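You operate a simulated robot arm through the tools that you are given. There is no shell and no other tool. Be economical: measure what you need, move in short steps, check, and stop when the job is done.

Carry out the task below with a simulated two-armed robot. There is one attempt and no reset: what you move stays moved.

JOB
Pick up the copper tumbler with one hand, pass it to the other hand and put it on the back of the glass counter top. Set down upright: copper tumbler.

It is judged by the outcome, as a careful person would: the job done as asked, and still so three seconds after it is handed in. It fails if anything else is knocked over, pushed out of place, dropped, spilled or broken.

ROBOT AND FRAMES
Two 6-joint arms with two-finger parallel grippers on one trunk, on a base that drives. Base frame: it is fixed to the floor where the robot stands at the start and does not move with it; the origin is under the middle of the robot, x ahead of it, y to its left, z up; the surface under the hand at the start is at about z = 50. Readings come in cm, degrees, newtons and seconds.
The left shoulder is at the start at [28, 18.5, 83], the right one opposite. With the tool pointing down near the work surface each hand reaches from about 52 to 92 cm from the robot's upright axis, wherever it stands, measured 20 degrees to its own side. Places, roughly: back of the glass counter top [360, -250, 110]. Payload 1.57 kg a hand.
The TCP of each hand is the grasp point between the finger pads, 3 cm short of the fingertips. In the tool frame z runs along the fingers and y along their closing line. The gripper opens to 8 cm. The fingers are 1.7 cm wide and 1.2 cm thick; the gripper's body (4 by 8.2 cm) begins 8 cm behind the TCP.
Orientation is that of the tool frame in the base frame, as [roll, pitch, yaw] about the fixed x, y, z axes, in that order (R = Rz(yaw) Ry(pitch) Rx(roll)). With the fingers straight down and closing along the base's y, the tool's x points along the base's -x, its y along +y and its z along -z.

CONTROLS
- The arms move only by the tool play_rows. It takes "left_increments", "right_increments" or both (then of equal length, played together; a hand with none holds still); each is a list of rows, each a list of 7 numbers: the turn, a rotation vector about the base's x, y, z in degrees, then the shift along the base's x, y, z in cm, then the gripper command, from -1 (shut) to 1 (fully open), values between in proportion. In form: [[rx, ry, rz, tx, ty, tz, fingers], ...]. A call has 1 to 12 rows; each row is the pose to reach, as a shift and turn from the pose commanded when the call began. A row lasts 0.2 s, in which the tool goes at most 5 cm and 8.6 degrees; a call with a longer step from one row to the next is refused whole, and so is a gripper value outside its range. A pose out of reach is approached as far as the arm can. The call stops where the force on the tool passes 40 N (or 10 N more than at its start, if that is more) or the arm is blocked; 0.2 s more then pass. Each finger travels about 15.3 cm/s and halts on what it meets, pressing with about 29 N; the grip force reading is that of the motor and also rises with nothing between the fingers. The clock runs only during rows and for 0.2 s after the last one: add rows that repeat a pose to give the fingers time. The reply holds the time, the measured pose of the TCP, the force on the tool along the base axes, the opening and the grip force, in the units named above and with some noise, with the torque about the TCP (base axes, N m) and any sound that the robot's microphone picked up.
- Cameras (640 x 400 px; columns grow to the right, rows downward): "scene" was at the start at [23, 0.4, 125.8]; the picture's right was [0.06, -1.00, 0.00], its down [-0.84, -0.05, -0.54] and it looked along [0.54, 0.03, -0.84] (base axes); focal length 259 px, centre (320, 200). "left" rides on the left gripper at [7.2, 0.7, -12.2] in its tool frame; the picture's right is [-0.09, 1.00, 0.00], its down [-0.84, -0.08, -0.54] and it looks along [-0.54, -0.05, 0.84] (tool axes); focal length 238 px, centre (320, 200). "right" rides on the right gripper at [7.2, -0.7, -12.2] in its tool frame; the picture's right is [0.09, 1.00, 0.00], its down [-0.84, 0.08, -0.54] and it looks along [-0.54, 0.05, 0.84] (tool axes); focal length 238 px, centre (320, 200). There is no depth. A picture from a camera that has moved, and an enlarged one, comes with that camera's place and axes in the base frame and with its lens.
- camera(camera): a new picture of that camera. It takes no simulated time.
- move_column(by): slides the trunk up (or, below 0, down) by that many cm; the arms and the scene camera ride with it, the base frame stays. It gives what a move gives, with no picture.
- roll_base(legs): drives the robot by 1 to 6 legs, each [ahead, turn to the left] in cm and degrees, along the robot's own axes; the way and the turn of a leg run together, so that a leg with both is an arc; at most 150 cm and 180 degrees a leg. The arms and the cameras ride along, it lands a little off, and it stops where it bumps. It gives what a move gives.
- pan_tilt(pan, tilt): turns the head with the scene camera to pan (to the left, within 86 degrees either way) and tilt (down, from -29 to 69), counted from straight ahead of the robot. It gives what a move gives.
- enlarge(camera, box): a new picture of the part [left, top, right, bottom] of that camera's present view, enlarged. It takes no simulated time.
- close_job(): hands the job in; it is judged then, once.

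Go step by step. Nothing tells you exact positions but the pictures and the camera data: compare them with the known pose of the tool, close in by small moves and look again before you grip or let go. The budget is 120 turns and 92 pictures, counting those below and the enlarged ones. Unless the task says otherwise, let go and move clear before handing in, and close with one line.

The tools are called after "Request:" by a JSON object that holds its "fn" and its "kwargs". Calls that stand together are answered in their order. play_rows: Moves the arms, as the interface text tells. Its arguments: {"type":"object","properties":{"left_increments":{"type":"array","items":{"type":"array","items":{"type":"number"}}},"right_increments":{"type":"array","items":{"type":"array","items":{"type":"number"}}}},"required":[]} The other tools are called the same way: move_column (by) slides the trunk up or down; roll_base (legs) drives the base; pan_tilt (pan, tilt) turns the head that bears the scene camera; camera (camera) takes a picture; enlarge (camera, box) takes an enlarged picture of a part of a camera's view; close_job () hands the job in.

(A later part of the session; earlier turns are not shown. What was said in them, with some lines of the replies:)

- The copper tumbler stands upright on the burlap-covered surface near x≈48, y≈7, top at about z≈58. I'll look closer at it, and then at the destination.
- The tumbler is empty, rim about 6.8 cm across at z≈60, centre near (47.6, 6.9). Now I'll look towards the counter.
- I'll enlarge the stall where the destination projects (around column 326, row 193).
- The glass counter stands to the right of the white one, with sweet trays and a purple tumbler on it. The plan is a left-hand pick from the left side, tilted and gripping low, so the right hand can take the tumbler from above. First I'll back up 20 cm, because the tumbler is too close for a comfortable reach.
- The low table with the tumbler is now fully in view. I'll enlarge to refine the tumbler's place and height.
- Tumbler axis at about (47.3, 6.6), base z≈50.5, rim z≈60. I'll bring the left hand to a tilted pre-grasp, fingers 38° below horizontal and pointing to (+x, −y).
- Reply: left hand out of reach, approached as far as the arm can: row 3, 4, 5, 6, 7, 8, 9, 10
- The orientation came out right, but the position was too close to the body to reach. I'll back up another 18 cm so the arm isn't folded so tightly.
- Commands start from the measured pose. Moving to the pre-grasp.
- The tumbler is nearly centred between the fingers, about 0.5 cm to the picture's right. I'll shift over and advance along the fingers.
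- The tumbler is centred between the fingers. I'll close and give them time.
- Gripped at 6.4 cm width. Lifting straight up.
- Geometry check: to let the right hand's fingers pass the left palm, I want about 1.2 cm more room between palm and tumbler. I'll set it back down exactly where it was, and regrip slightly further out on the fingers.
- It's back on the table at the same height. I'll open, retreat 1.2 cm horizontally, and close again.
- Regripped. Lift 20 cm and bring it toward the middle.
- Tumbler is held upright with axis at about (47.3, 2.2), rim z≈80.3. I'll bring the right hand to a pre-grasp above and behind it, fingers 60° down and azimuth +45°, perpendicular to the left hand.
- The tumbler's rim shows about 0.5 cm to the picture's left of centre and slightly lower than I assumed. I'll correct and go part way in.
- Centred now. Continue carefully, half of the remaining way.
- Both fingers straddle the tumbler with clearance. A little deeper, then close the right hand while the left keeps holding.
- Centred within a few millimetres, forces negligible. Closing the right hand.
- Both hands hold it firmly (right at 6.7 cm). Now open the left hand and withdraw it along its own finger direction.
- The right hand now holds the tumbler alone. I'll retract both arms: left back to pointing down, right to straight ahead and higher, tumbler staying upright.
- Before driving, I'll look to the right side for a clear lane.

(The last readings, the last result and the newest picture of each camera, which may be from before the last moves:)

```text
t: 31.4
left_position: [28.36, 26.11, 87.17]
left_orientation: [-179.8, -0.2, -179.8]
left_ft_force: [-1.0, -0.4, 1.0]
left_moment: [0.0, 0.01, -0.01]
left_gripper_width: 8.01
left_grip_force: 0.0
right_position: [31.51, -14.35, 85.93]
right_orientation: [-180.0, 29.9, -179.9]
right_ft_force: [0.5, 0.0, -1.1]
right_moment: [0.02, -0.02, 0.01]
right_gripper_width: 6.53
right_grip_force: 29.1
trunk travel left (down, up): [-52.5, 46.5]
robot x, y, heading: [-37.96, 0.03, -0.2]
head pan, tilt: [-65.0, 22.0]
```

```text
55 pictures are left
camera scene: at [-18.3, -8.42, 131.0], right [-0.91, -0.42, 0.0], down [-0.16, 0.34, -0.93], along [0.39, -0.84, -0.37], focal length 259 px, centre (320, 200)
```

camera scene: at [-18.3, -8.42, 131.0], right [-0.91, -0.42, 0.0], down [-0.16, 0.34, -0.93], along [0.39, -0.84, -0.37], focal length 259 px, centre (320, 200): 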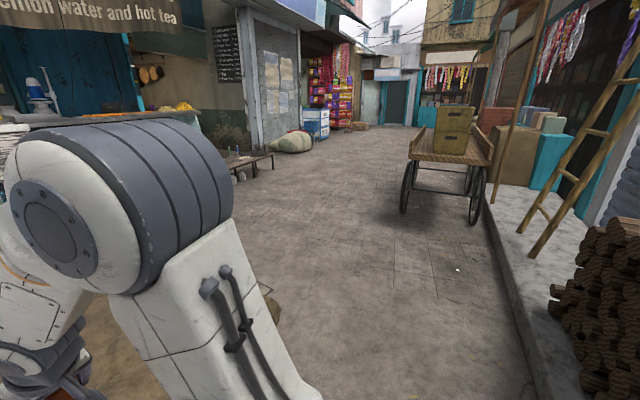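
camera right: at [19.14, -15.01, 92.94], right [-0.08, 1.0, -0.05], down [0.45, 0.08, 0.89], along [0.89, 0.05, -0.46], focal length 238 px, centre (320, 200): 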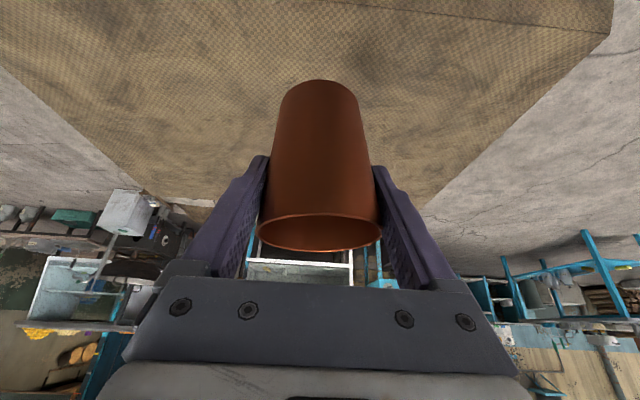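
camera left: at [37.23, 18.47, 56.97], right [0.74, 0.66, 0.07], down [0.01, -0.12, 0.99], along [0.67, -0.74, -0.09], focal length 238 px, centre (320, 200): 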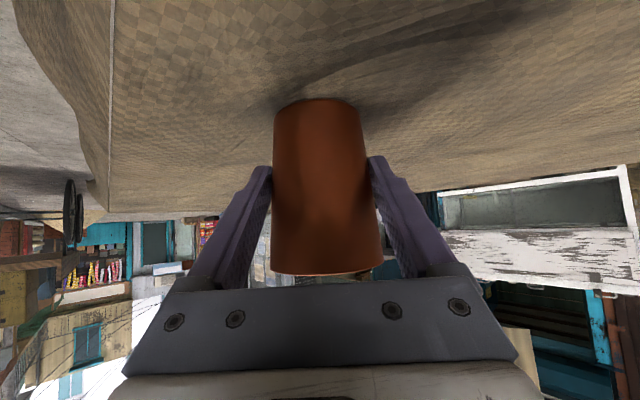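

The lane to the right is open (kerb along x≈−80, cart far off). I'll turn right 75°, drive past the table's corner, then turn back left toward the counter.

Request:
{"fn": "roll_base", "kwargs": {"legs": [[0, -75], [80, 0], [75, 0], [0, 45]]}}

Request:
{"fn": "pan_tilt", "kwargs": {"pan": 10, "tilt": 18}}

Request:
{"fn": "camera", "kwargs": {"camera": "scene"}}

```text
t: 32.8
left_position: [32.44, 13.4, 87.16]
left_orientation: [-179.7, -0.2, 169.5]
left_ft_force: [0.9, 0.5, 0.6]
left_moment: [0.0, 0.0, -0.04]
left_gripper_width: 7.99
left_grip_force: 0.2
right_position: [27.84, -26.96, 86.02]
right_orientation: [-179.9, 29.9, 169.3]
right_ft_force: [0.3, 0.0, -1.1]
right_moment: [0.01, 0.0, -0.01]
right_gripper_width: 6.51
right_grip_force: 29.0
trunk travel left (down, up): [-52.5, 46.5]
robot x, y, heading: [-38.03, 0.31, -10.3]
head pan, tilt: [-65.0, 22.0]
stopped in leg 1: the robot was blocked; the commanded pose is now the measured one
```

```text
t: 34.3
left_position: [32.39, 13.54, 87.13]
left_orientation: [-179.8, -0.1, 169.5]
left_ft_force: [0.6, 0.9, 0.7]
left_moment: [0.01, -0.03, -0.01]
left_gripper_width: 8.0
left_grip_force: 0.0
right_position: [27.88, -27.19, 86.01]
right_orientation: [-180.0, 30.0, 169.4]
right_ft_force: [0.0, 0.1, -1.4]
right_moment: [-0.02, -0.03, 0.05]
right_gripper_width: 6.53
right_grip_force: 29.1
trunk travel left (down, up): [-52.5, 46.5]
robot x, y, heading: [-37.96, 0.04, -10.2]
head pan, tilt: [10.0, 18.0]
```

```text
54 pictures are left
camera scene: at [-12.91, -3.06, 131.65], right [-0.01, -1.0, 0.0], down [-0.31, 0.0, -0.95], along [0.95, -0.01, -0.31], focal length 259 px, centre (320, 200)
```

scene: 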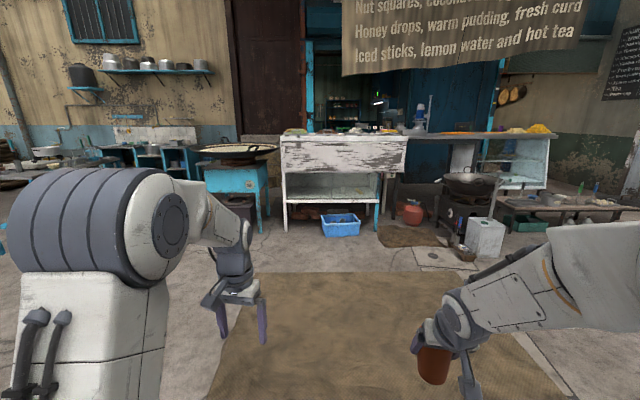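

The turn was blocked after 10°, most likely the rear touching the kerb. The tumbler is still held firmly. I'll move forward 14 cm first, then turn.

Request:
{"fn": "roll_base", "kwargs": {"legs": [[14, 0], [0, -65]]}}

```text
t: 38.5
left_position: [17.82, -60.65, 87.19]
left_orientation: [-179.8, -0.1, 104.6]
left_ft_force: [0.5, -0.2, 0.9]
left_moment: [0.0, 0.03, -0.02]
left_gripper_width: 8.03
left_grip_force: 0.1
right_position: [-20.77, -73.79, 85.94]
right_orientation: [180.0, 30.0, 104.6]
right_ft_force: [-0.1, 0.2, -0.8]
right_moment: [0.02, 0.0, 0.01]
right_gripper_width: 6.5
right_grip_force: 28.4
trunk travel left (down, up): [-52.5, 46.5]
robot x, y, heading: [-24.85, -2.54, -75.4]
head pan, tilt: [10.0, 18.0]
```

Turn succeeded. A bit more right for clearance from the table's corner, then drive ahead and turn back left.

Request:
{"fn": "roll_base", "kwargs": {"legs": [[0, -9], [80, 0], [75, 0], [0, 60]]}}

Request:
{"fn": "camera", "kwargs": {"camera": "scene"}}

```text
t: 49.7
left_position: [63.16, -160.16, 87.21]
left_orientation: [-179.9, -0.1, 155.6]
left_ft_force: [0.1, -0.5, 0.4]
left_moment: [0.01, 0.0, 0.03]
left_gripper_width: 7.99
left_grip_force: 0.0
right_position: [48.89, -198.31, 86.02]
right_orientation: [-180.0, 30.0, 155.4]
right_ft_force: [0.2, -0.3, 0.7]
right_moment: [-0.02, -0.01, -0.03]
right_gripper_width: 6.48
right_grip_force: 28.7
trunk travel left (down, up): [-52.5, 46.5]
robot x, y, heading: [-8.73, -156.15, -24.4]
head pan, tilt: [10.0, 18.0]
```

```text
53 pictures are left
camera scene: at [15.11, -165.21, 131.65], right [-0.25, -0.97, 0.0], down [-0.3, 0.08, -0.95], along [0.92, -0.24, -0.31], focal length 259 px, centre (320, 200)
```

scene: 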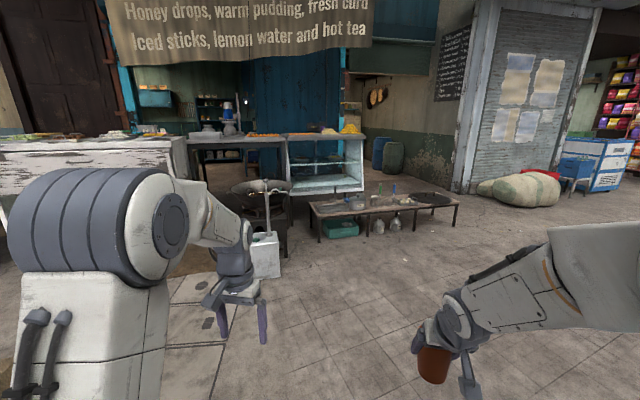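

The tumbler travelled well. Now a close look at the glass counter.

Request:
{"fn": "enlarge", "kwargs": {"camera": "scene", "box": [180, 90, 480, 290]}}

Request:
{"fn": "enlarge", "kwargs": {"camera": "scene", "box": [230, 100, 390, 210]}}

```text
2.00 times, centred on (330, 190) of scene
camera zoom: at [15.11, -165.21, 131.65], right [-0.25, -0.97, 0.0], down [-0.3, 0.08, -0.95], along [0.92, -0.24, -0.31], focal length 518 px, centre (300, 220)
```

zoom: 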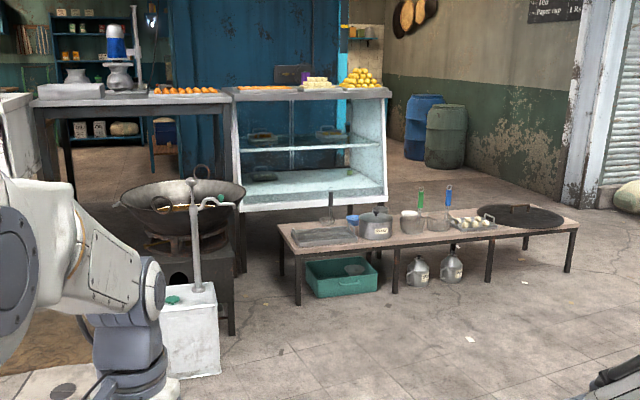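

```text
3.64 times, centred on (310, 155) of scene
camera zoom: at [15.11, -165.21, 131.65], right [-0.25, -0.97, 0.0], down [-0.3, 0.08, -0.95], along [0.92, -0.24, -0.31], focal length 942 px, centre (356, 364)
```

zoom: 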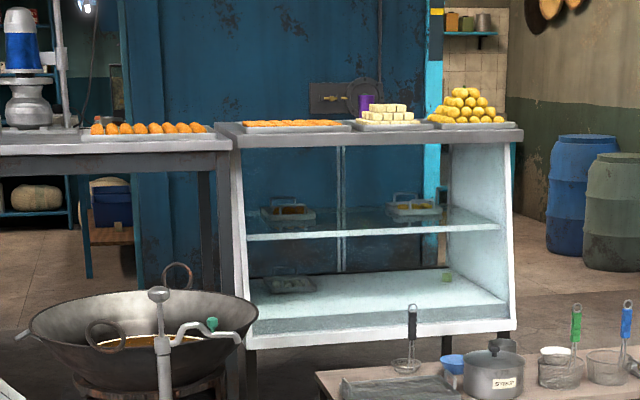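

The glass case top is the target; a bench blocks its front, but its right end (y≈−303) looks open from a corridor. I'll go around the bench's right end and approach facing +y. First turn, and look along the route.

Request:
{"fn": "roll_base", "kwargs": {"legs": [[0, -30]]}}

Request:
{"fn": "camera", "kwargs": {"camera": "scene"}}

```text
t: 51.6
left_position: [51.51, -195.46, 87.16]
left_orientation: [-179.9, -0.1, 125.4]
left_ft_force: [-0.3, -0.2, 0.3]
left_moment: [-0.02, -0.01, -0.03]
left_gripper_width: 7.99
left_grip_force: 0.1
right_position: [19.96, -221.51, 85.92]
right_orientation: [-179.9, 30.0, 125.5]
right_ft_force: [-0.3, -0.1, -0.3]
right_moment: [-0.02, 0.03, 0.02]
right_gripper_width: 6.47
right_grip_force: 28.8
trunk travel left (down, up): [-52.5, 46.5]
robot x, y, heading: [-8.68, -156.56, -54.4]
head pan, tilt: [10.0, 18.0]
```

```text
50 pictures are left
camera scene: at [7.43, -175.88, 131.65], right [-0.7, -0.71, 0.0], down [-0.22, 0.22, -0.95], along [0.68, -0.67, -0.31], focal length 259 px, centre (320, 200)
```

scene: 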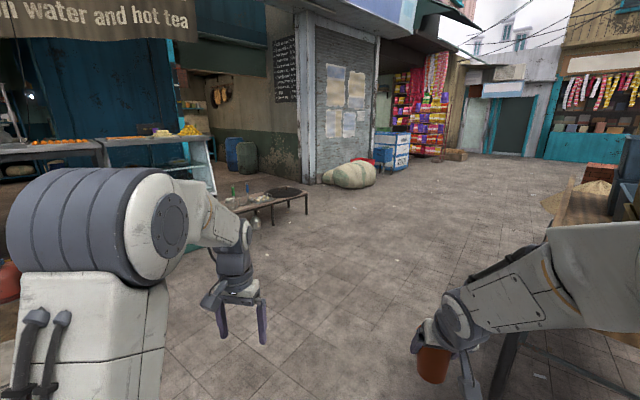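

The cart is to the right of my route; I'll keep some distance by steering a little left first.

Request:
{"fn": "roll_base", "kwargs": {"legs": [[0, 9.4], [100, 0], [100, 0], [0, -22]]}}

Request:
{"fn": "camera", "kwargs": {"camera": "scene"}}

```text
t: 63.4
left_position: [182.46, -349.54, 87.22]
left_orientation: [-179.8, 0.0, 113.2]
left_ft_force: [-0.3, 0.2, 0.3]
left_moment: [0.01, 0.01, 0.02]
left_gripper_width: 8.02
left_grip_force: 0.2
right_position: [146.16, -368.19, 85.95]
right_orientation: [-179.9, 30.0, 113.0]
right_ft_force: [-0.4, 0.9, -0.3]
right_moment: [-0.02, 0.01, 0.05]
right_gripper_width: 6.46
right_grip_force: 29.6
trunk travel left (down, up): [-52.5, 46.5]
robot x, y, heading: [132.2, -298.29, -67.1]
head pan, tilt: [10.0, 18.0]
```

```text
49 pictures are left
camera scene: at [143.55, -320.83, 131.65], right [-0.84, -0.54, 0.0], down [-0.17, 0.26, -0.95], along [0.52, -0.8, -0.31], focal length 259 px, centre (320, 200)
```

scene: 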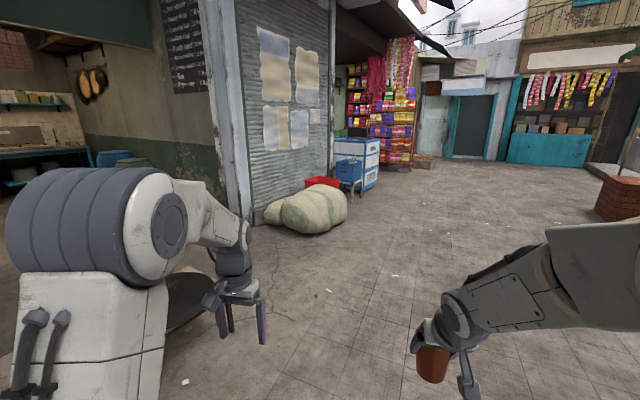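

The corridor between the bench end (y≈−400) and the sack/pillar (y≈−530) is clear. Drive to about (190, −465), then turn to face +x.

Request:
{"fn": "roll_base", "kwargs": {"legs": [[0, -3], [100, 0], [76, 0], [0, 68]]}}

Request:
{"fn": "camera", "kwargs": {"camera": "scene"}}

```text
t: 75.7
left_position: [260.01, -441.9, 87.04]
left_orientation: [-179.8, -0.1, 177.0]
left_ft_force: [-0.6, 0.1, 0.7]
left_moment: [0.01, 0.04, 0.01]
left_gripper_width: 7.98
left_grip_force: 0.0
right_position: [260.75, -482.75, 86.0]
right_orientation: [-179.9, 30.0, 177.0]
right_ft_force: [0.5, 0.3, -0.6]
right_moment: [0.03, 0.0, -0.01]
right_gripper_width: 6.44
right_grip_force: 28.9
trunk travel left (down, up): [-52.5, 46.5]
robot x, y, heading: [192.09, -465.08, -2.9]
head pan, tilt: [10.0, 18.0]
```

```text
48 pictures are left
camera scene: at [217.3, -464.25, 131.65], right [0.12, -0.99, 0.0], down [-0.31, -0.04, -0.95], along [0.94, 0.12, -0.31], focal length 259 px, centre (320, 200)
```

scene: 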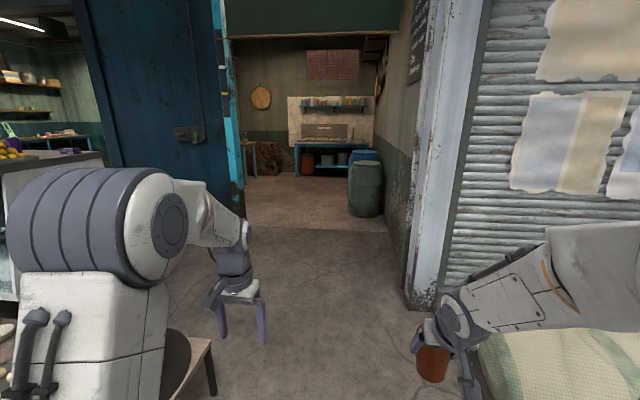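

Bench end is at y≈−410 and the sack at y≈−520; I'll steer slightly left to stay midway and advance.

Request:
{"fn": "roll_base", "kwargs": {"legs": [[0, 6.5], [80, 0]]}}

Request:
{"fn": "pan_tilt", "kwargs": {"pan": 60, "tilt": 20}}

Request:
{"fn": "camera", "kwargs": {"camera": "scene"}}

```text
t: 80.5
left_position: [336.36, -429.6, 87.26]
left_orientation: [-179.8, -0.1, -176.6]
left_ft_force: [-0.1, -0.5, -0.2]
left_moment: [-0.02, -0.01, 0.0]
left_gripper_width: 8.01
left_grip_force: 0.0
right_position: [341.69, -470.2, 85.9]
right_orientation: [-179.9, 30.0, -176.7]
right_ft_force: [-0.5, 0.6, -0.3]
right_moment: [-0.01, 0.0, 0.0]
right_gripper_width: 6.44
right_grip_force: 29.3
trunk travel left (down, up): [-52.5, 46.5]
robot x, y, heading: [270.9, -460.05, 3.4]
head pan, tilt: [10.0, 18.0]
```

```text
t: 81.6
left_position: [336.46, -429.73, 87.11]
left_orientation: [-179.8, -0.1, -176.5]
left_ft_force: [0.5, 0.0, 0.2]
left_moment: [0.03, 0.01, 0.01]
left_gripper_width: 7.98
left_grip_force: 0.0
right_position: [341.69, -470.04, 85.93]
right_orientation: [-179.9, 29.9, -176.6]
right_ft_force: [0.2, -0.2, -1.0]
right_moment: [-0.01, -0.01, 0.03]
right_gripper_width: 6.46
right_grip_force: 29.4
trunk travel left (down, up): [-52.5, 46.5]
robot x, y, heading: [271.21, -459.88, 3.4]
head pan, tilt: [60.0, 20.0]
```

```text
47 pictures are left
camera scene: at [291.47, -450.55, 131.33], right [0.89, -0.45, 0.0], down [-0.15, -0.31, -0.94], along [0.42, 0.84, -0.34], focal length 259 px, centre (320, 200)
```

scene: 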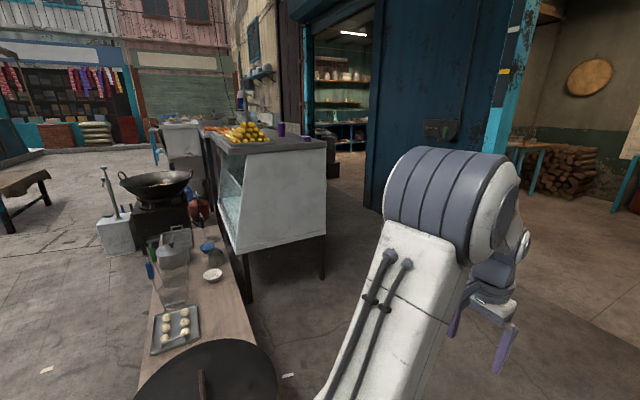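

The case's end side is clear and accessible. Enlarging its top.

Request:
{"fn": "enlarge", "kwargs": {"camera": "scene", "box": [190, 100, 350, 200]}}

```text
4.00 times, centred on (270, 150) of scene
camera zoom: at [291.47, -450.55, 131.33], right [0.89, -0.45, 0.0], down [-0.15, -0.31, -0.94], along [0.42, 0.84, -0.34], focal length 1036 px, centre (520, 400)
```

zoom: 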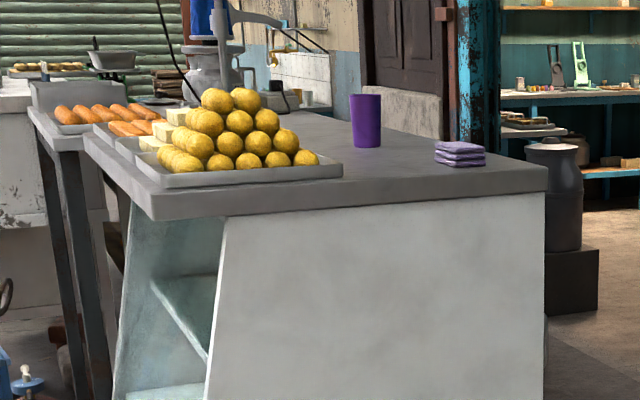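

Case top: right end at y≈−296, x from 311 to 373, z≈107. There is a free spot at the back between the cloth stack (≈(367,−274)) and the purple tumbler (≈(362,−236)), about (361, −254). I'll drive on, turn to face +y, and look again.

Request:
{"fn": "roll_base", "kwargs": {"legs": [[77, 0], [0, 86.6], [40, 0]]}}

Request:
{"fn": "pan_tilt", "kwargs": {"pan": 0, "tilt": 25}}

Request:
{"fn": "camera", "kwargs": {"camera": "scene"}}

```text
t: 91.6
left_position: [324.69, -347.85, 87.21]
left_orientation: [-179.8, 0.0, -91.1]
left_ft_force: [-0.6, 0.4, -0.2]
left_moment: [0.02, -0.02, 0.01]
left_gripper_width: 8.0
left_grip_force: 0.0
right_position: [365.43, -345.71, 85.97]
right_orientation: [-179.9, 30.0, -91.1]
right_ft_force: [0.0, -0.3, -0.8]
right_moment: [-0.02, -0.02, -0.01]
right_gripper_width: 6.43
right_grip_force: 29.1
trunk travel left (down, up): [-52.5, 46.5]
robot x, y, heading: [349.4, -415.01, 89.0]
head pan, tilt: [60.0, 20.0]
```

```text
t: 92.9
left_position: [324.69, -347.86, 87.15]
left_orientation: [-179.8, -0.1, -91.0]
left_ft_force: [0.5, 0.5, 0.6]
left_moment: [0.01, 0.0, 0.04]
left_gripper_width: 7.99
left_grip_force: 0.1
right_position: [365.51, -345.6, 85.99]
right_orientation: [-179.9, 30.0, -91.1]
right_ft_force: [0.7, 1.5, -0.2]
right_moment: [-0.01, 0.03, 0.0]
right_gripper_width: 6.41
right_grip_force: 29.0
trunk travel left (down, up): [-52.5, 46.5]
robot x, y, heading: [349.53, -415.0, 88.6]
head pan, tilt: [0.0, 25.0]
```

```text
45 pictures are left
camera scene: at [350.23, -389.91, 130.52], right [1.0, -0.02, 0.0], down [-0.01, -0.42, -0.91], along [0.02, 0.91, -0.42], focal length 259 px, centre (320, 200)
```

scene: 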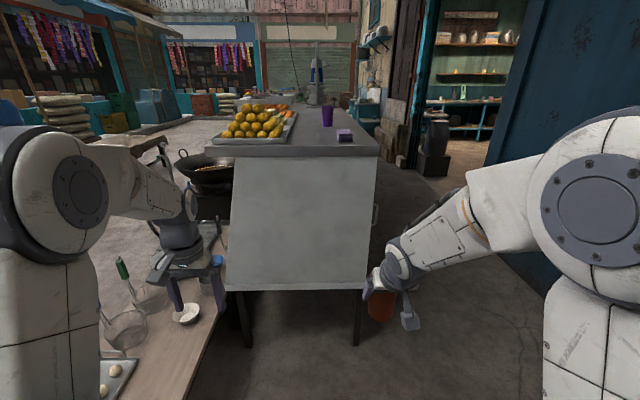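

Facing the end of the case. I'll raise the trunk here, clear of the case, and check the tumbler in the grip.

Request:
{"fn": "move_column", "kwargs": {"by": 44}}

Request:
{"fn": "camera", "kwargs": {"camera": "right"}}

Request:
{"fn": "pan_tilt", "kwargs": {"pan": 0, "tilt": 40}}

Request:
{"fn": "camera", "kwargs": {"camera": "scene"}}

```text
refused: 44 is not a number from -40 to 40
```

```text
44 pictures are left
camera right: at [365.88, -357.99, 92.95], right [-1.0, -0.06, -0.05], down [-0.07, 0.46, 0.89], along [-0.03, 0.89, -0.46], focal length 238 px, centre (320, 200)
```

right: 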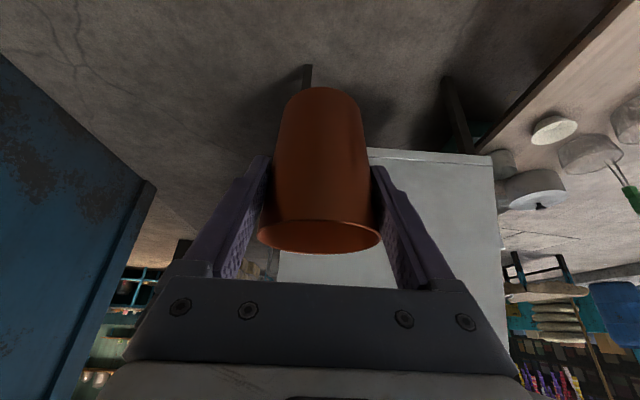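

```text
t: 93.7
left_position: [324.7, -347.86, 87.08]
left_orientation: [-179.8, -0.1, -91.1]
left_ft_force: [-0.7, 0.1, -0.1]
left_moment: [0.02, 0.03, 0.0]
left_gripper_width: 8.0
left_grip_force: 0.1
right_position: [365.49, -345.67, 85.97]
right_orientation: [-180.0, 30.0, -91.1]
right_ft_force: [0.0, -0.5, -1.0]
right_moment: [0.0, 0.0, -0.01]
right_gripper_width: 6.4
right_grip_force: 29.4
trunk travel left (down, up): [-52.5, 46.5]
robot x, y, heading: [349.93, -415.17, 89.0]
head pan, tilt: [0.0, 40.0]
```

```text
43 pictures are left
camera scene: at [350.22, -390.62, 128.19], right [1.0, -0.02, 0.0], down [-0.01, -0.64, -0.77], along [0.01, 0.77, -0.64], focal length 259 px, centre (320, 200)
```

scene: 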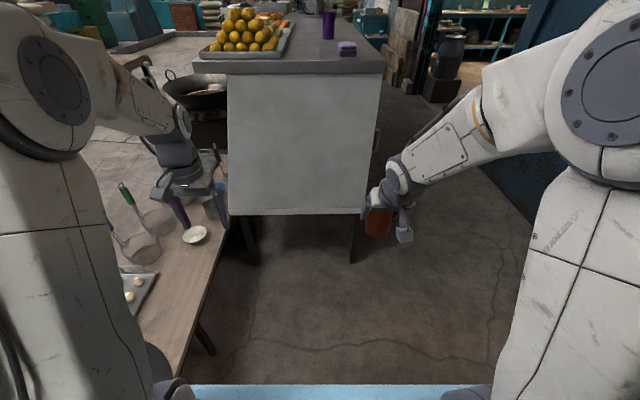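

The tumbler is still upright in the grip with only millimetres of creep. Column steps are limited to 40, so raise by 40.

Request:
{"fn": "move_column", "kwargs": {"by": 40}}

Request:
{"fn": "pan_tilt", "kwargs": {"pan": 0, "tilt": 42}}

Request:
{"fn": "camera", "kwargs": {"camera": "scene"}}

Request:
{"fn": "enlarge", "kwargs": {"camera": "scene", "box": [200, 30, 440, 180]}}

```text
t: 97.5
left_position: [324.77, -347.9, 127.16]
left_orientation: [-179.8, -0.2, -91.0]
left_ft_force: [-0.2, -0.3, 0.2]
left_moment: [-0.03, 0.0, 0.01]
left_gripper_width: 8.02
left_grip_force: 0.0
right_position: [365.43, -345.74, 126.06]
right_orientation: [-179.9, 30.1, -91.1]
right_ft_force: [0.6, -0.5, -1.5]
right_moment: [-0.02, 0.01, -0.01]
right_gripper_width: 6.42
right_grip_force: 29.2
trunk travel left (down, up): [-92.5, 6.5]
robot x, y, heading: [349.96, -414.83, 89.1]
head pan, tilt: [0.0, 40.0]
```

```text
t: 98.1
left_position: [324.78, -347.8, 127.16]
left_orientation: [-179.8, 0.0, -91.1]
left_ft_force: [-0.3, 0.3, -0.5]
left_moment: [0.0, 0.02, -0.02]
left_gripper_width: 8.01
left_grip_force: 0.0
right_position: [365.5, -345.68, 125.9]
right_orientation: [-179.9, 30.0, -91.1]
right_ft_force: [0.3, 0.5, -1.0]
right_moment: [-0.02, 0.03, -0.02]
right_gripper_width: 6.41
right_grip_force: 28.7
trunk travel left (down, up): [-92.5, 6.5]
robot x, y, heading: [349.65, -415.29, 88.8]
head pan, tilt: [0.0, 42.0]
```

```text
42 pictures are left
camera scene: at [350.22, -390.76, 167.89], right [1.0, -0.02, 0.0], down [-0.01, -0.67, -0.74], along [0.01, 0.74, -0.67], focal length 259 px, centre (320, 200)
```

scene: 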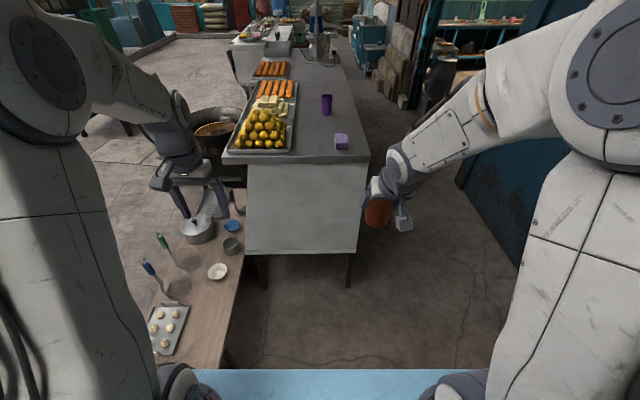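

```text
2.67 times, centred on (320, 105) of scene
camera zoom: at [350.22, -390.76, 167.89], right [1.0, -0.02, 0.0], down [-0.01, -0.67, -0.74], along [0.01, 0.74, -0.67], focal length 691 px, centre (320, 453)
```

zoom: 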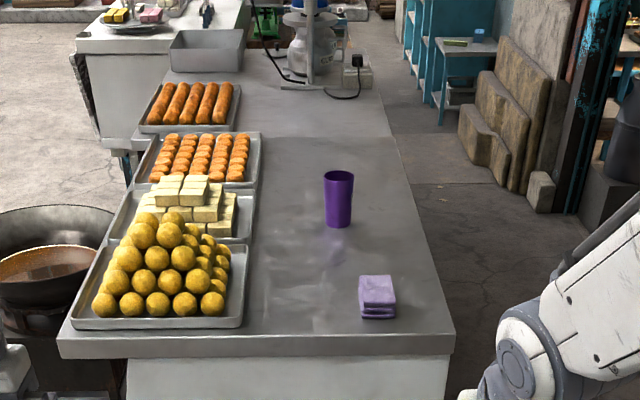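

The view gives: purple tumbler at (356,−253), cloth at (362,−286), trays up to x≈339, top spans x 311–373, y −295 to −200. Free back spot: about (362,−268). First I'll lift both hands a bit, then drive in, shifting slightly right to stay clear of the bench.

Request:
{"fn": "play_rows", "kwargs": {"left_increments": [[0, 0, 0, 0, 0, 3, 1], [0, 0, 0, 0, -2, 6, 1], [0, 0, 0, 0, -4, 9, 1], [0, 0, 0, 0, -4, 9, 1]], "right_increments": [[0, 0, 0, 0, 0, 1.5, -1], [0, 0, 0, 0, 0, 3, -1], [0, 0, 0, 0, 0, 4, -1], [0, 0, 0, 0, 0, 4, -1]]}}

Request:
{"fn": "roll_base", "kwargs": {"legs": [[0, -8], [54, 0], [0, 9]]}}

Request:
{"fn": "camera", "kwargs": {"camera": "scene"}}

```text
t: 99.1
left_position: [324.83, -351.79, 136.17]
left_orientation: [-179.8, -0.1, -90.9]
left_ft_force: [0.5, -1.0, -0.9]
left_moment: [0.01, -0.01, 0.0]
left_gripper_width: 7.99
left_grip_force: 0.1
right_position: [365.46, -345.76, 130.02]
right_orientation: [-179.9, 30.0, -91.1]
right_ft_force: [0.3, 0.1, -0.5]
right_moment: [-0.04, 0.0, 0.03]
right_gripper_width: 6.39
right_grip_force: 29.1
trunk travel left (down, up): [-92.5, 6.5]
robot x, y, heading: [349.85, -415.22, 89.2]
head pan, tilt: [0.0, 42.0]
```

```text
t: 103.5
left_position: [332.05, -298.71, 136.21]
left_orientation: [-179.8, -0.1, -90.0]
left_ft_force: [0.4, -0.1, -0.3]
left_moment: [0.02, -0.01, 0.0]
left_gripper_width: 7.98
left_grip_force: 0.1
right_position: [372.81, -291.76, 129.95]
right_orientation: [-179.9, 30.0, -90.1]
right_ft_force: [-0.5, 0.1, -1.6]
right_moment: [-0.02, 0.01, 0.0]
right_gripper_width: 6.39
right_grip_force: 28.9
trunk travel left (down, up): [-92.5, 6.5]
robot x, y, heading: [357.97, -361.89, 89.9]
head pan, tilt: [0.0, 42.0]
```

```text
40 pictures are left
camera scene: at [358.32, -337.15, 167.89], right [1.0, 0.0, 0.0], down [0.0, -0.67, -0.74], along [0.0, 0.74, -0.67], focal length 259 px, centre (320, 200)
```

scene: 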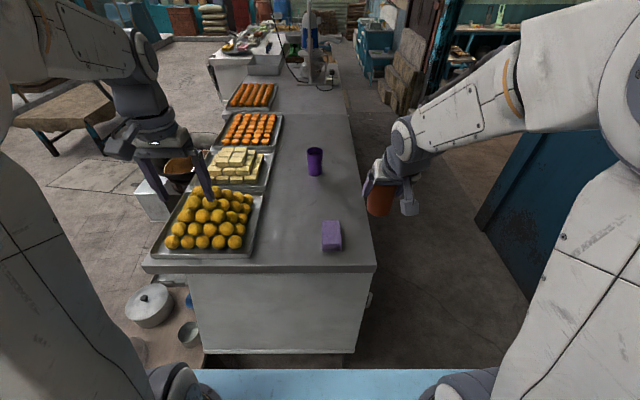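

In position. Measure the spot again from here.

Request:
{"fn": "enlarge", "kwargs": {"camera": "scene", "box": [230, 130, 430, 270]}}

```text
2.86 times, centred on (330, 200) of scene
camera zoom: at [358.32, -337.15, 167.89], right [1.0, 0.0, 0.0], down [0.0, -0.67, -0.74], along [0.0, 0.74, -0.67], focal length 740 px, centre (291, 200)
```

zoom: 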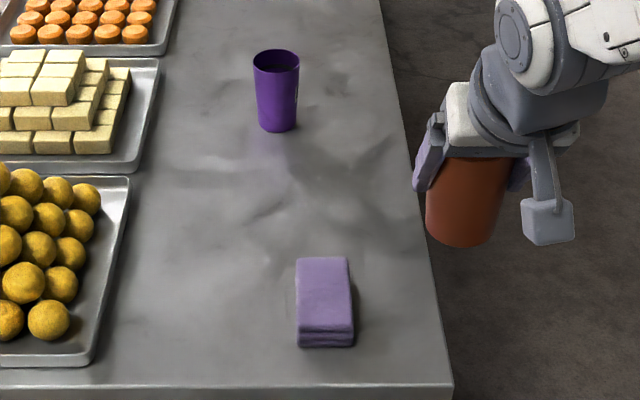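

Target spot: (361, −270), 9–10 cm clear of both neighbours. Move the right hand above it at the current height.

Request:
{"fn": "play_rows", "kwargs": {"right_increments": [[0, 0, 0, -2.5, 1.5, 0, -1], [0, 0, 0, -5, 4, 0, -1], [0, 0, 0, -7.5, 7, 0, -1], [0, 0, 0, -9.5, 10.5, 0, -1], [0, 0, 0, -11, 14, 0, -1], [0, 0, 0, -11.8, 17.5, 0, -1], [0, 0, 0, -11.8, 20, 0, -1], [0, 0, 0, -11.8, 21.8, 0, -1], [0, 0, 0, -11.8, 21.8, 0, -1]]}}

Request:
{"fn": "camera", "kwargs": {"camera": "scene"}}

Request:
{"fn": "camera", "kwargs": {"camera": "right"}}

```text
t: 105.5
left_position: [332.01, -298.83, 136.19]
left_orientation: [-179.8, 0.0, -90.0]
left_ft_force: [-0.2, 0.1, 0.1]
left_moment: [-0.02, 0.01, 0.01]
left_gripper_width: 8.0
left_grip_force: 0.0
right_position: [360.89, -269.94, 130.14]
right_orientation: [-179.9, 29.9, -90.0]
right_ft_force: [0.6, -0.1, -0.7]
right_moment: [-0.01, -0.01, -0.01]
right_gripper_width: 6.42
right_grip_force: 29.2
trunk travel left (down, up): [-92.5, 6.5]
robot x, y, heading: [358.0, -362.0, 89.9]
head pan, tilt: [0.0, 42.0]
```

```text
38 pictures are left
camera scene: at [358.33, -337.13, 167.89], right [1.0, 0.0, 0.0], down [0.0, -0.67, -0.74], along [0.0, 0.74, -0.67], focal length 259 px, centre (320, 200)
```

scene: 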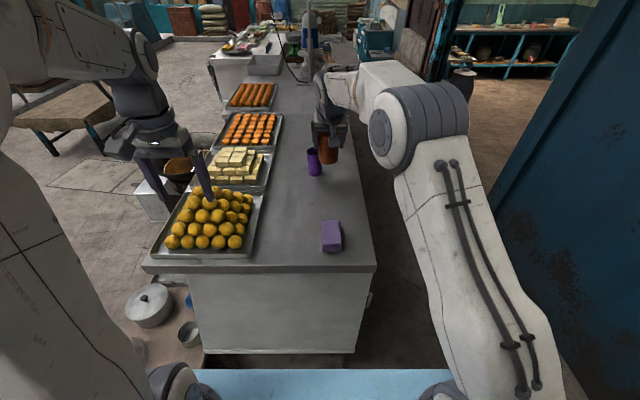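

```text
37 pictures are left
camera right: at [361.5, -282.23, 137.03], right [-1.0, -0.08, -0.05], down [-0.08, 0.45, 0.89], along [-0.05, 0.89, -0.46], focal length 238 px, centre (320, 200)
```

right: 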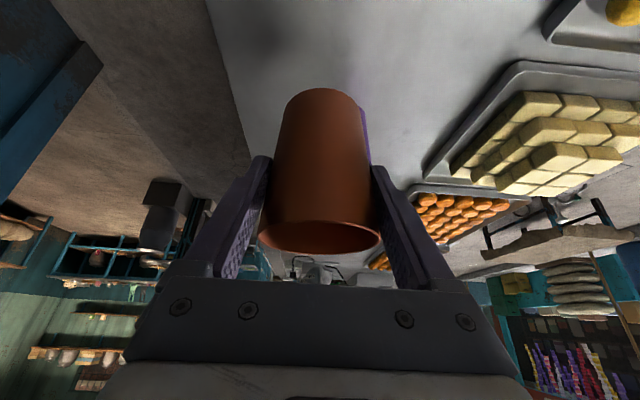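

Over the spot. Check uprightness in a close-up before lowering.

Request:
{"fn": "enlarge", "kwargs": {"camera": "scene", "box": [280, 110, 380, 180]}}

Request:
{"fn": "enlarge", "kwargs": {"camera": "right", "box": [220, 70, 420, 270]}}

```text
5.71 times, centred on (330, 145) of scene
camera zoom: at [358.33, -337.13, 167.89], right [1.0, 0.0, 0.0], down [0.0, -0.67, -0.74], along [0.0, 0.74, -0.67], focal length 1480 px, centre (263, 514)
```

zoom: 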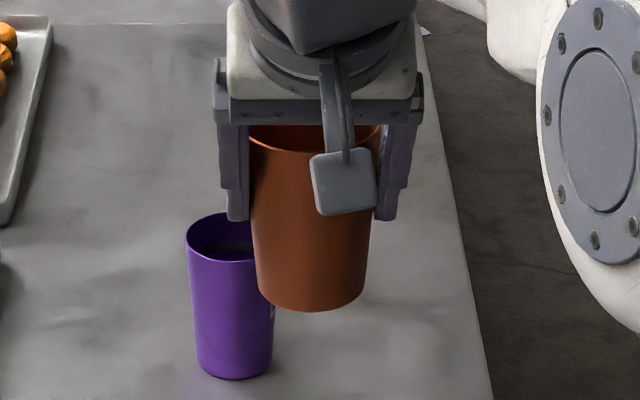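

```text
2.00 times, centred on (320, 170) of right
camera zoom: at [361.5, -282.23, 137.03], right [-1.0, -0.08, -0.05], down [-0.08, 0.45, 0.89], along [-0.05, 0.89, -0.46], focal length 477 px, centre (320, 260)
```

zoom: 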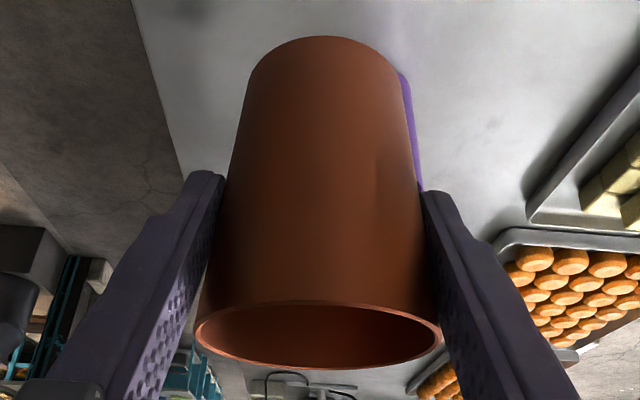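

The tumbler is upright; its base is ~6.3 cm below the TCP. Lower to about 1.5 cm above the top.

Request:
{"fn": "play_rows", "kwargs": {"right_increments": [[0, 0, 0, 0, 0, -2, -1], [0, 0, 0, 0, 0, -4.5, -1], [0, 0, 0, 0, 0, -7, -1], [0, 0, 0, 0, 0, -9.5, -1], [0, 0, 0, 0, 0, -11.5, -1], [0, 0, 0, 0, 0, -13.5, -1], [0, 0, 0, 0, 0, -14.5, -1], [0, 0, 0, 0, 0, -14.5, -1]]}}

Request:
{"fn": "enlarge", "kwargs": {"camera": "scene", "box": [270, 130, 390, 220]}}

Request:
{"fn": "camera", "kwargs": {"camera": "right"}}

```text
t: 107.3
left_position: [332.12, -298.82, 136.29]
left_orientation: [-179.7, -0.1, -89.9]
left_ft_force: [-0.5, 0.7, 0.1]
left_moment: [0.0, 0.04, 0.0]
left_gripper_width: 8.02
left_grip_force: 0.0
right_position: [360.8, -270.02, 115.72]
right_orientation: [179.9, 30.3, -90.0]
right_ft_force: [1.0, -2.3, 13.0]
right_moment: [0.35, 0.07, 0.03]
right_gripper_width: 6.4
right_grip_force: 28.8
trunk travel left (down, up): [-92.5, 6.5]
robot x, y, heading: [358.53, -361.57, 90.1]
head pan, tilt: [0.0, 42.0]
```

```text
4.44 times, centred on (330, 175) of scene
camera zoom: at [358.34, -337.25, 167.93], right [1.0, 0.0, 0.0], down [0.0, -0.67, -0.74], along [0.0, 0.74, -0.67], focal length 1152 px, centre (276, 311)
```

zoom: 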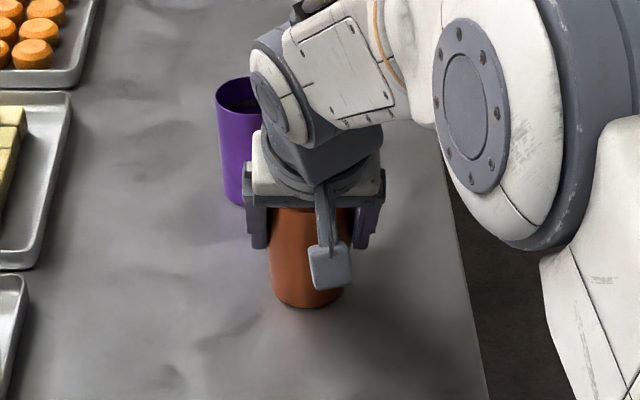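

```text
33 pictures are left
camera right: at [361.57, -282.35, 122.68], right [-1.0, -0.08, -0.05], down [-0.08, 0.45, 0.89], along [-0.05, 0.89, -0.45], focal length 238 px, centre (320, 200)
```

right: 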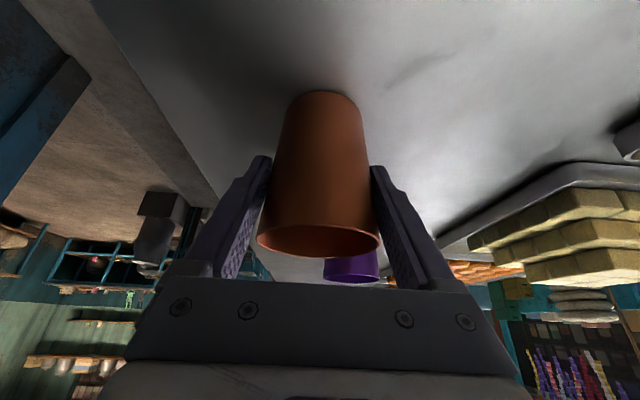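

Contact already (13 N): the top is at z≈109.5, so the tumbler stands on it. I'll ease the pressure slightly and open the fingers gently.

Request:
{"fn": "play_rows", "kwargs": {"right_increments": [[0, 0, 0, 0, 0, 0.08, -1], [0, 0, 0, 0, 0, 0.08, 0.62], [0, 0, 0, 0, 0, 0.08, 0.66], [0, 0, 0, 0, 0, 0.08, 0.72], [0, 0, 0, 0, 0, 0.08, 0.8], [0, 0, 0, 0, 0, 0.08, 0.9], [0, 0, 0, 0, 0, 0.08, 1], [0, 0, 0, 0, 0, 0.08, 1]]}}

Request:
{"fn": "camera", "kwargs": {"camera": "right"}}

Request:
{"fn": "enlarge", "kwargs": {"camera": "scene", "box": [270, 130, 390, 220]}}

```text
t: 109.1
left_position: [332.1, -298.64, 136.2]
left_orientation: [-179.7, -0.1, -90.0]
left_ft_force: [1.0, -0.3, -0.9]
left_moment: [-0.01, -0.01, -0.02]
left_gripper_width: 7.99
left_grip_force: 0.1
right_position: [360.9, -270.06, 115.66]
right_orientation: [-179.9, 30.0, -90.1]
right_ft_force: [-0.1, 0.5, 0.0]
right_moment: [0.01, 0.03, 0.01]
right_gripper_width: 7.99
right_grip_force: 0.0
trunk travel left (down, up): [-92.5, 6.5]
robot x, y, heading: [358.43, -361.96, 90.0]
head pan, tilt: [0.0, 42.0]
```

```text
32 pictures are left
camera right: at [361.58, -282.32, 122.57], right [-1.0, -0.08, -0.05], down [-0.08, 0.45, 0.89], along [-0.05, 0.89, -0.46], focal length 238 px, centre (320, 200)
```

right: 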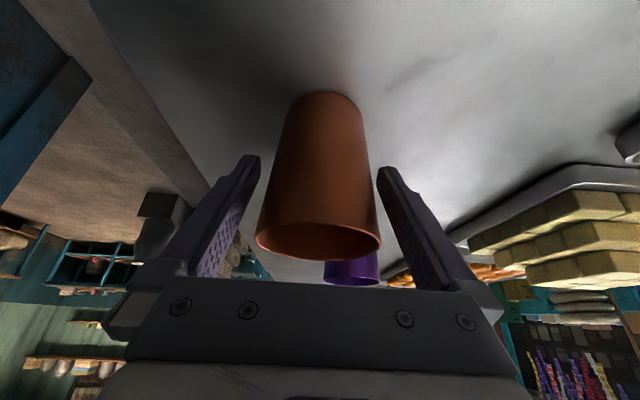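

```text
4.44 times, centred on (330, 175) of scene
camera zoom: at [358.33, -337.15, 167.89], right [1.0, 0.0, 0.0], down [0.0, -0.67, -0.74], along [0.0, 0.74, -0.67], focal length 1152 px, centre (276, 311)
```

zoom: 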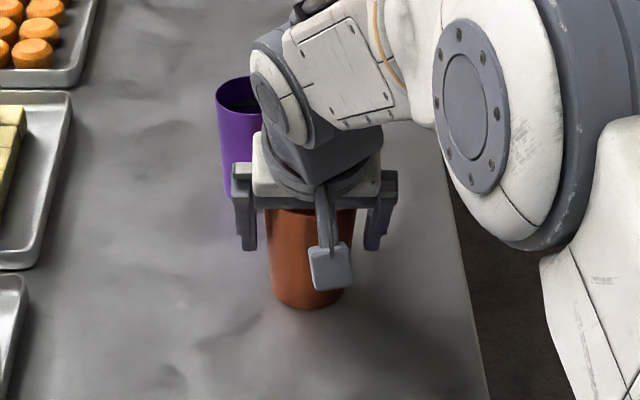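

Standing free, fingers clear on both sides. Withdraw along the finger direction, then back off.

Request:
{"fn": "play_rows", "kwargs": {"right_increments": [[0, 0, 0, 0, -0.75, 1.3, 1], [0, 0, 0, 0, -2, 3.46, 1], [0, 0, 0, 0, -3.5, 6.06, 1], [0, 0, 0, 0, -5, 8.66, 1], [0, 0, 0, 0, -7, 12.1, 1], [0, 0, 0, 0, -9, 15, 1], [0, 0, 0, 1, -12.5, 17, 1], [0, 0, 0, 3, -16.5, 17, 1], [0, 0, 0, 6, -20, 17, 1], [0, 0, 0, 9, -22, 17, 1]]}}

Request:
{"fn": "enlarge", "kwargs": {"camera": "scene", "box": [220, 90, 420, 270]}}

```text
t: 111.3
left_position: [332.01, -298.87, 136.25]
left_orientation: [-179.9, -0.1, -89.9]
left_ft_force: [-0.4, -0.7, -0.2]
left_moment: [-0.04, -0.01, 0.0]
left_gripper_width: 7.97
left_grip_force: 0.1
right_position: [369.83, -292.03, 132.43]
right_orientation: [-180.0, 30.0, -90.0]
right_ft_force: [-0.4, -0.3, -1.1]
right_moment: [-0.02, 0.03, -0.01]
right_gripper_width: 8.01
right_grip_force: 0.1
trunk travel left (down, up): [-92.5, 6.5]
robot x, y, heading: [358.35, -361.47, 89.7]
head pan, tilt: [0.0, 42.0]
```

```text
2.22 times, centred on (320, 180) of scene
camera zoom: at [358.34, -337.16, 167.9], right [1.0, 0.0, 0.0], down [0.0, -0.67, -0.74], along [0.0, 0.74, -0.67], focal length 576 px, centre (320, 244)
```

zoom: 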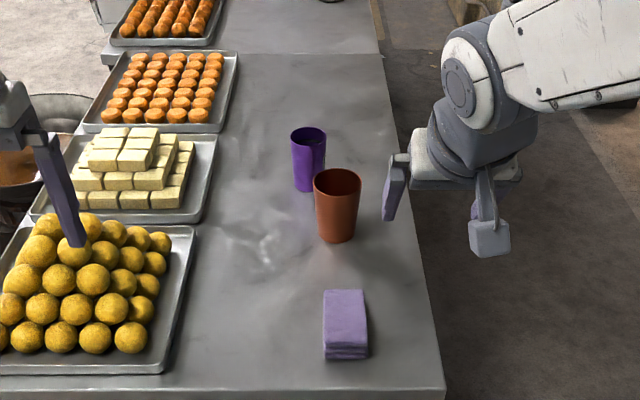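

The copper tumbler stands upright on the back strip of the glass counter top. Its neighbours are undisturbed and both hands are clear, so I'll hand in now.

Request:
{"fn": "close_job", "kwargs": {}}

```text
The job is handed in.
```

The copper tumbler was picked up with the left hand, passed to the right, and stands upright at the back of the glass counter top, between the purple tumbler and the cloth stack.
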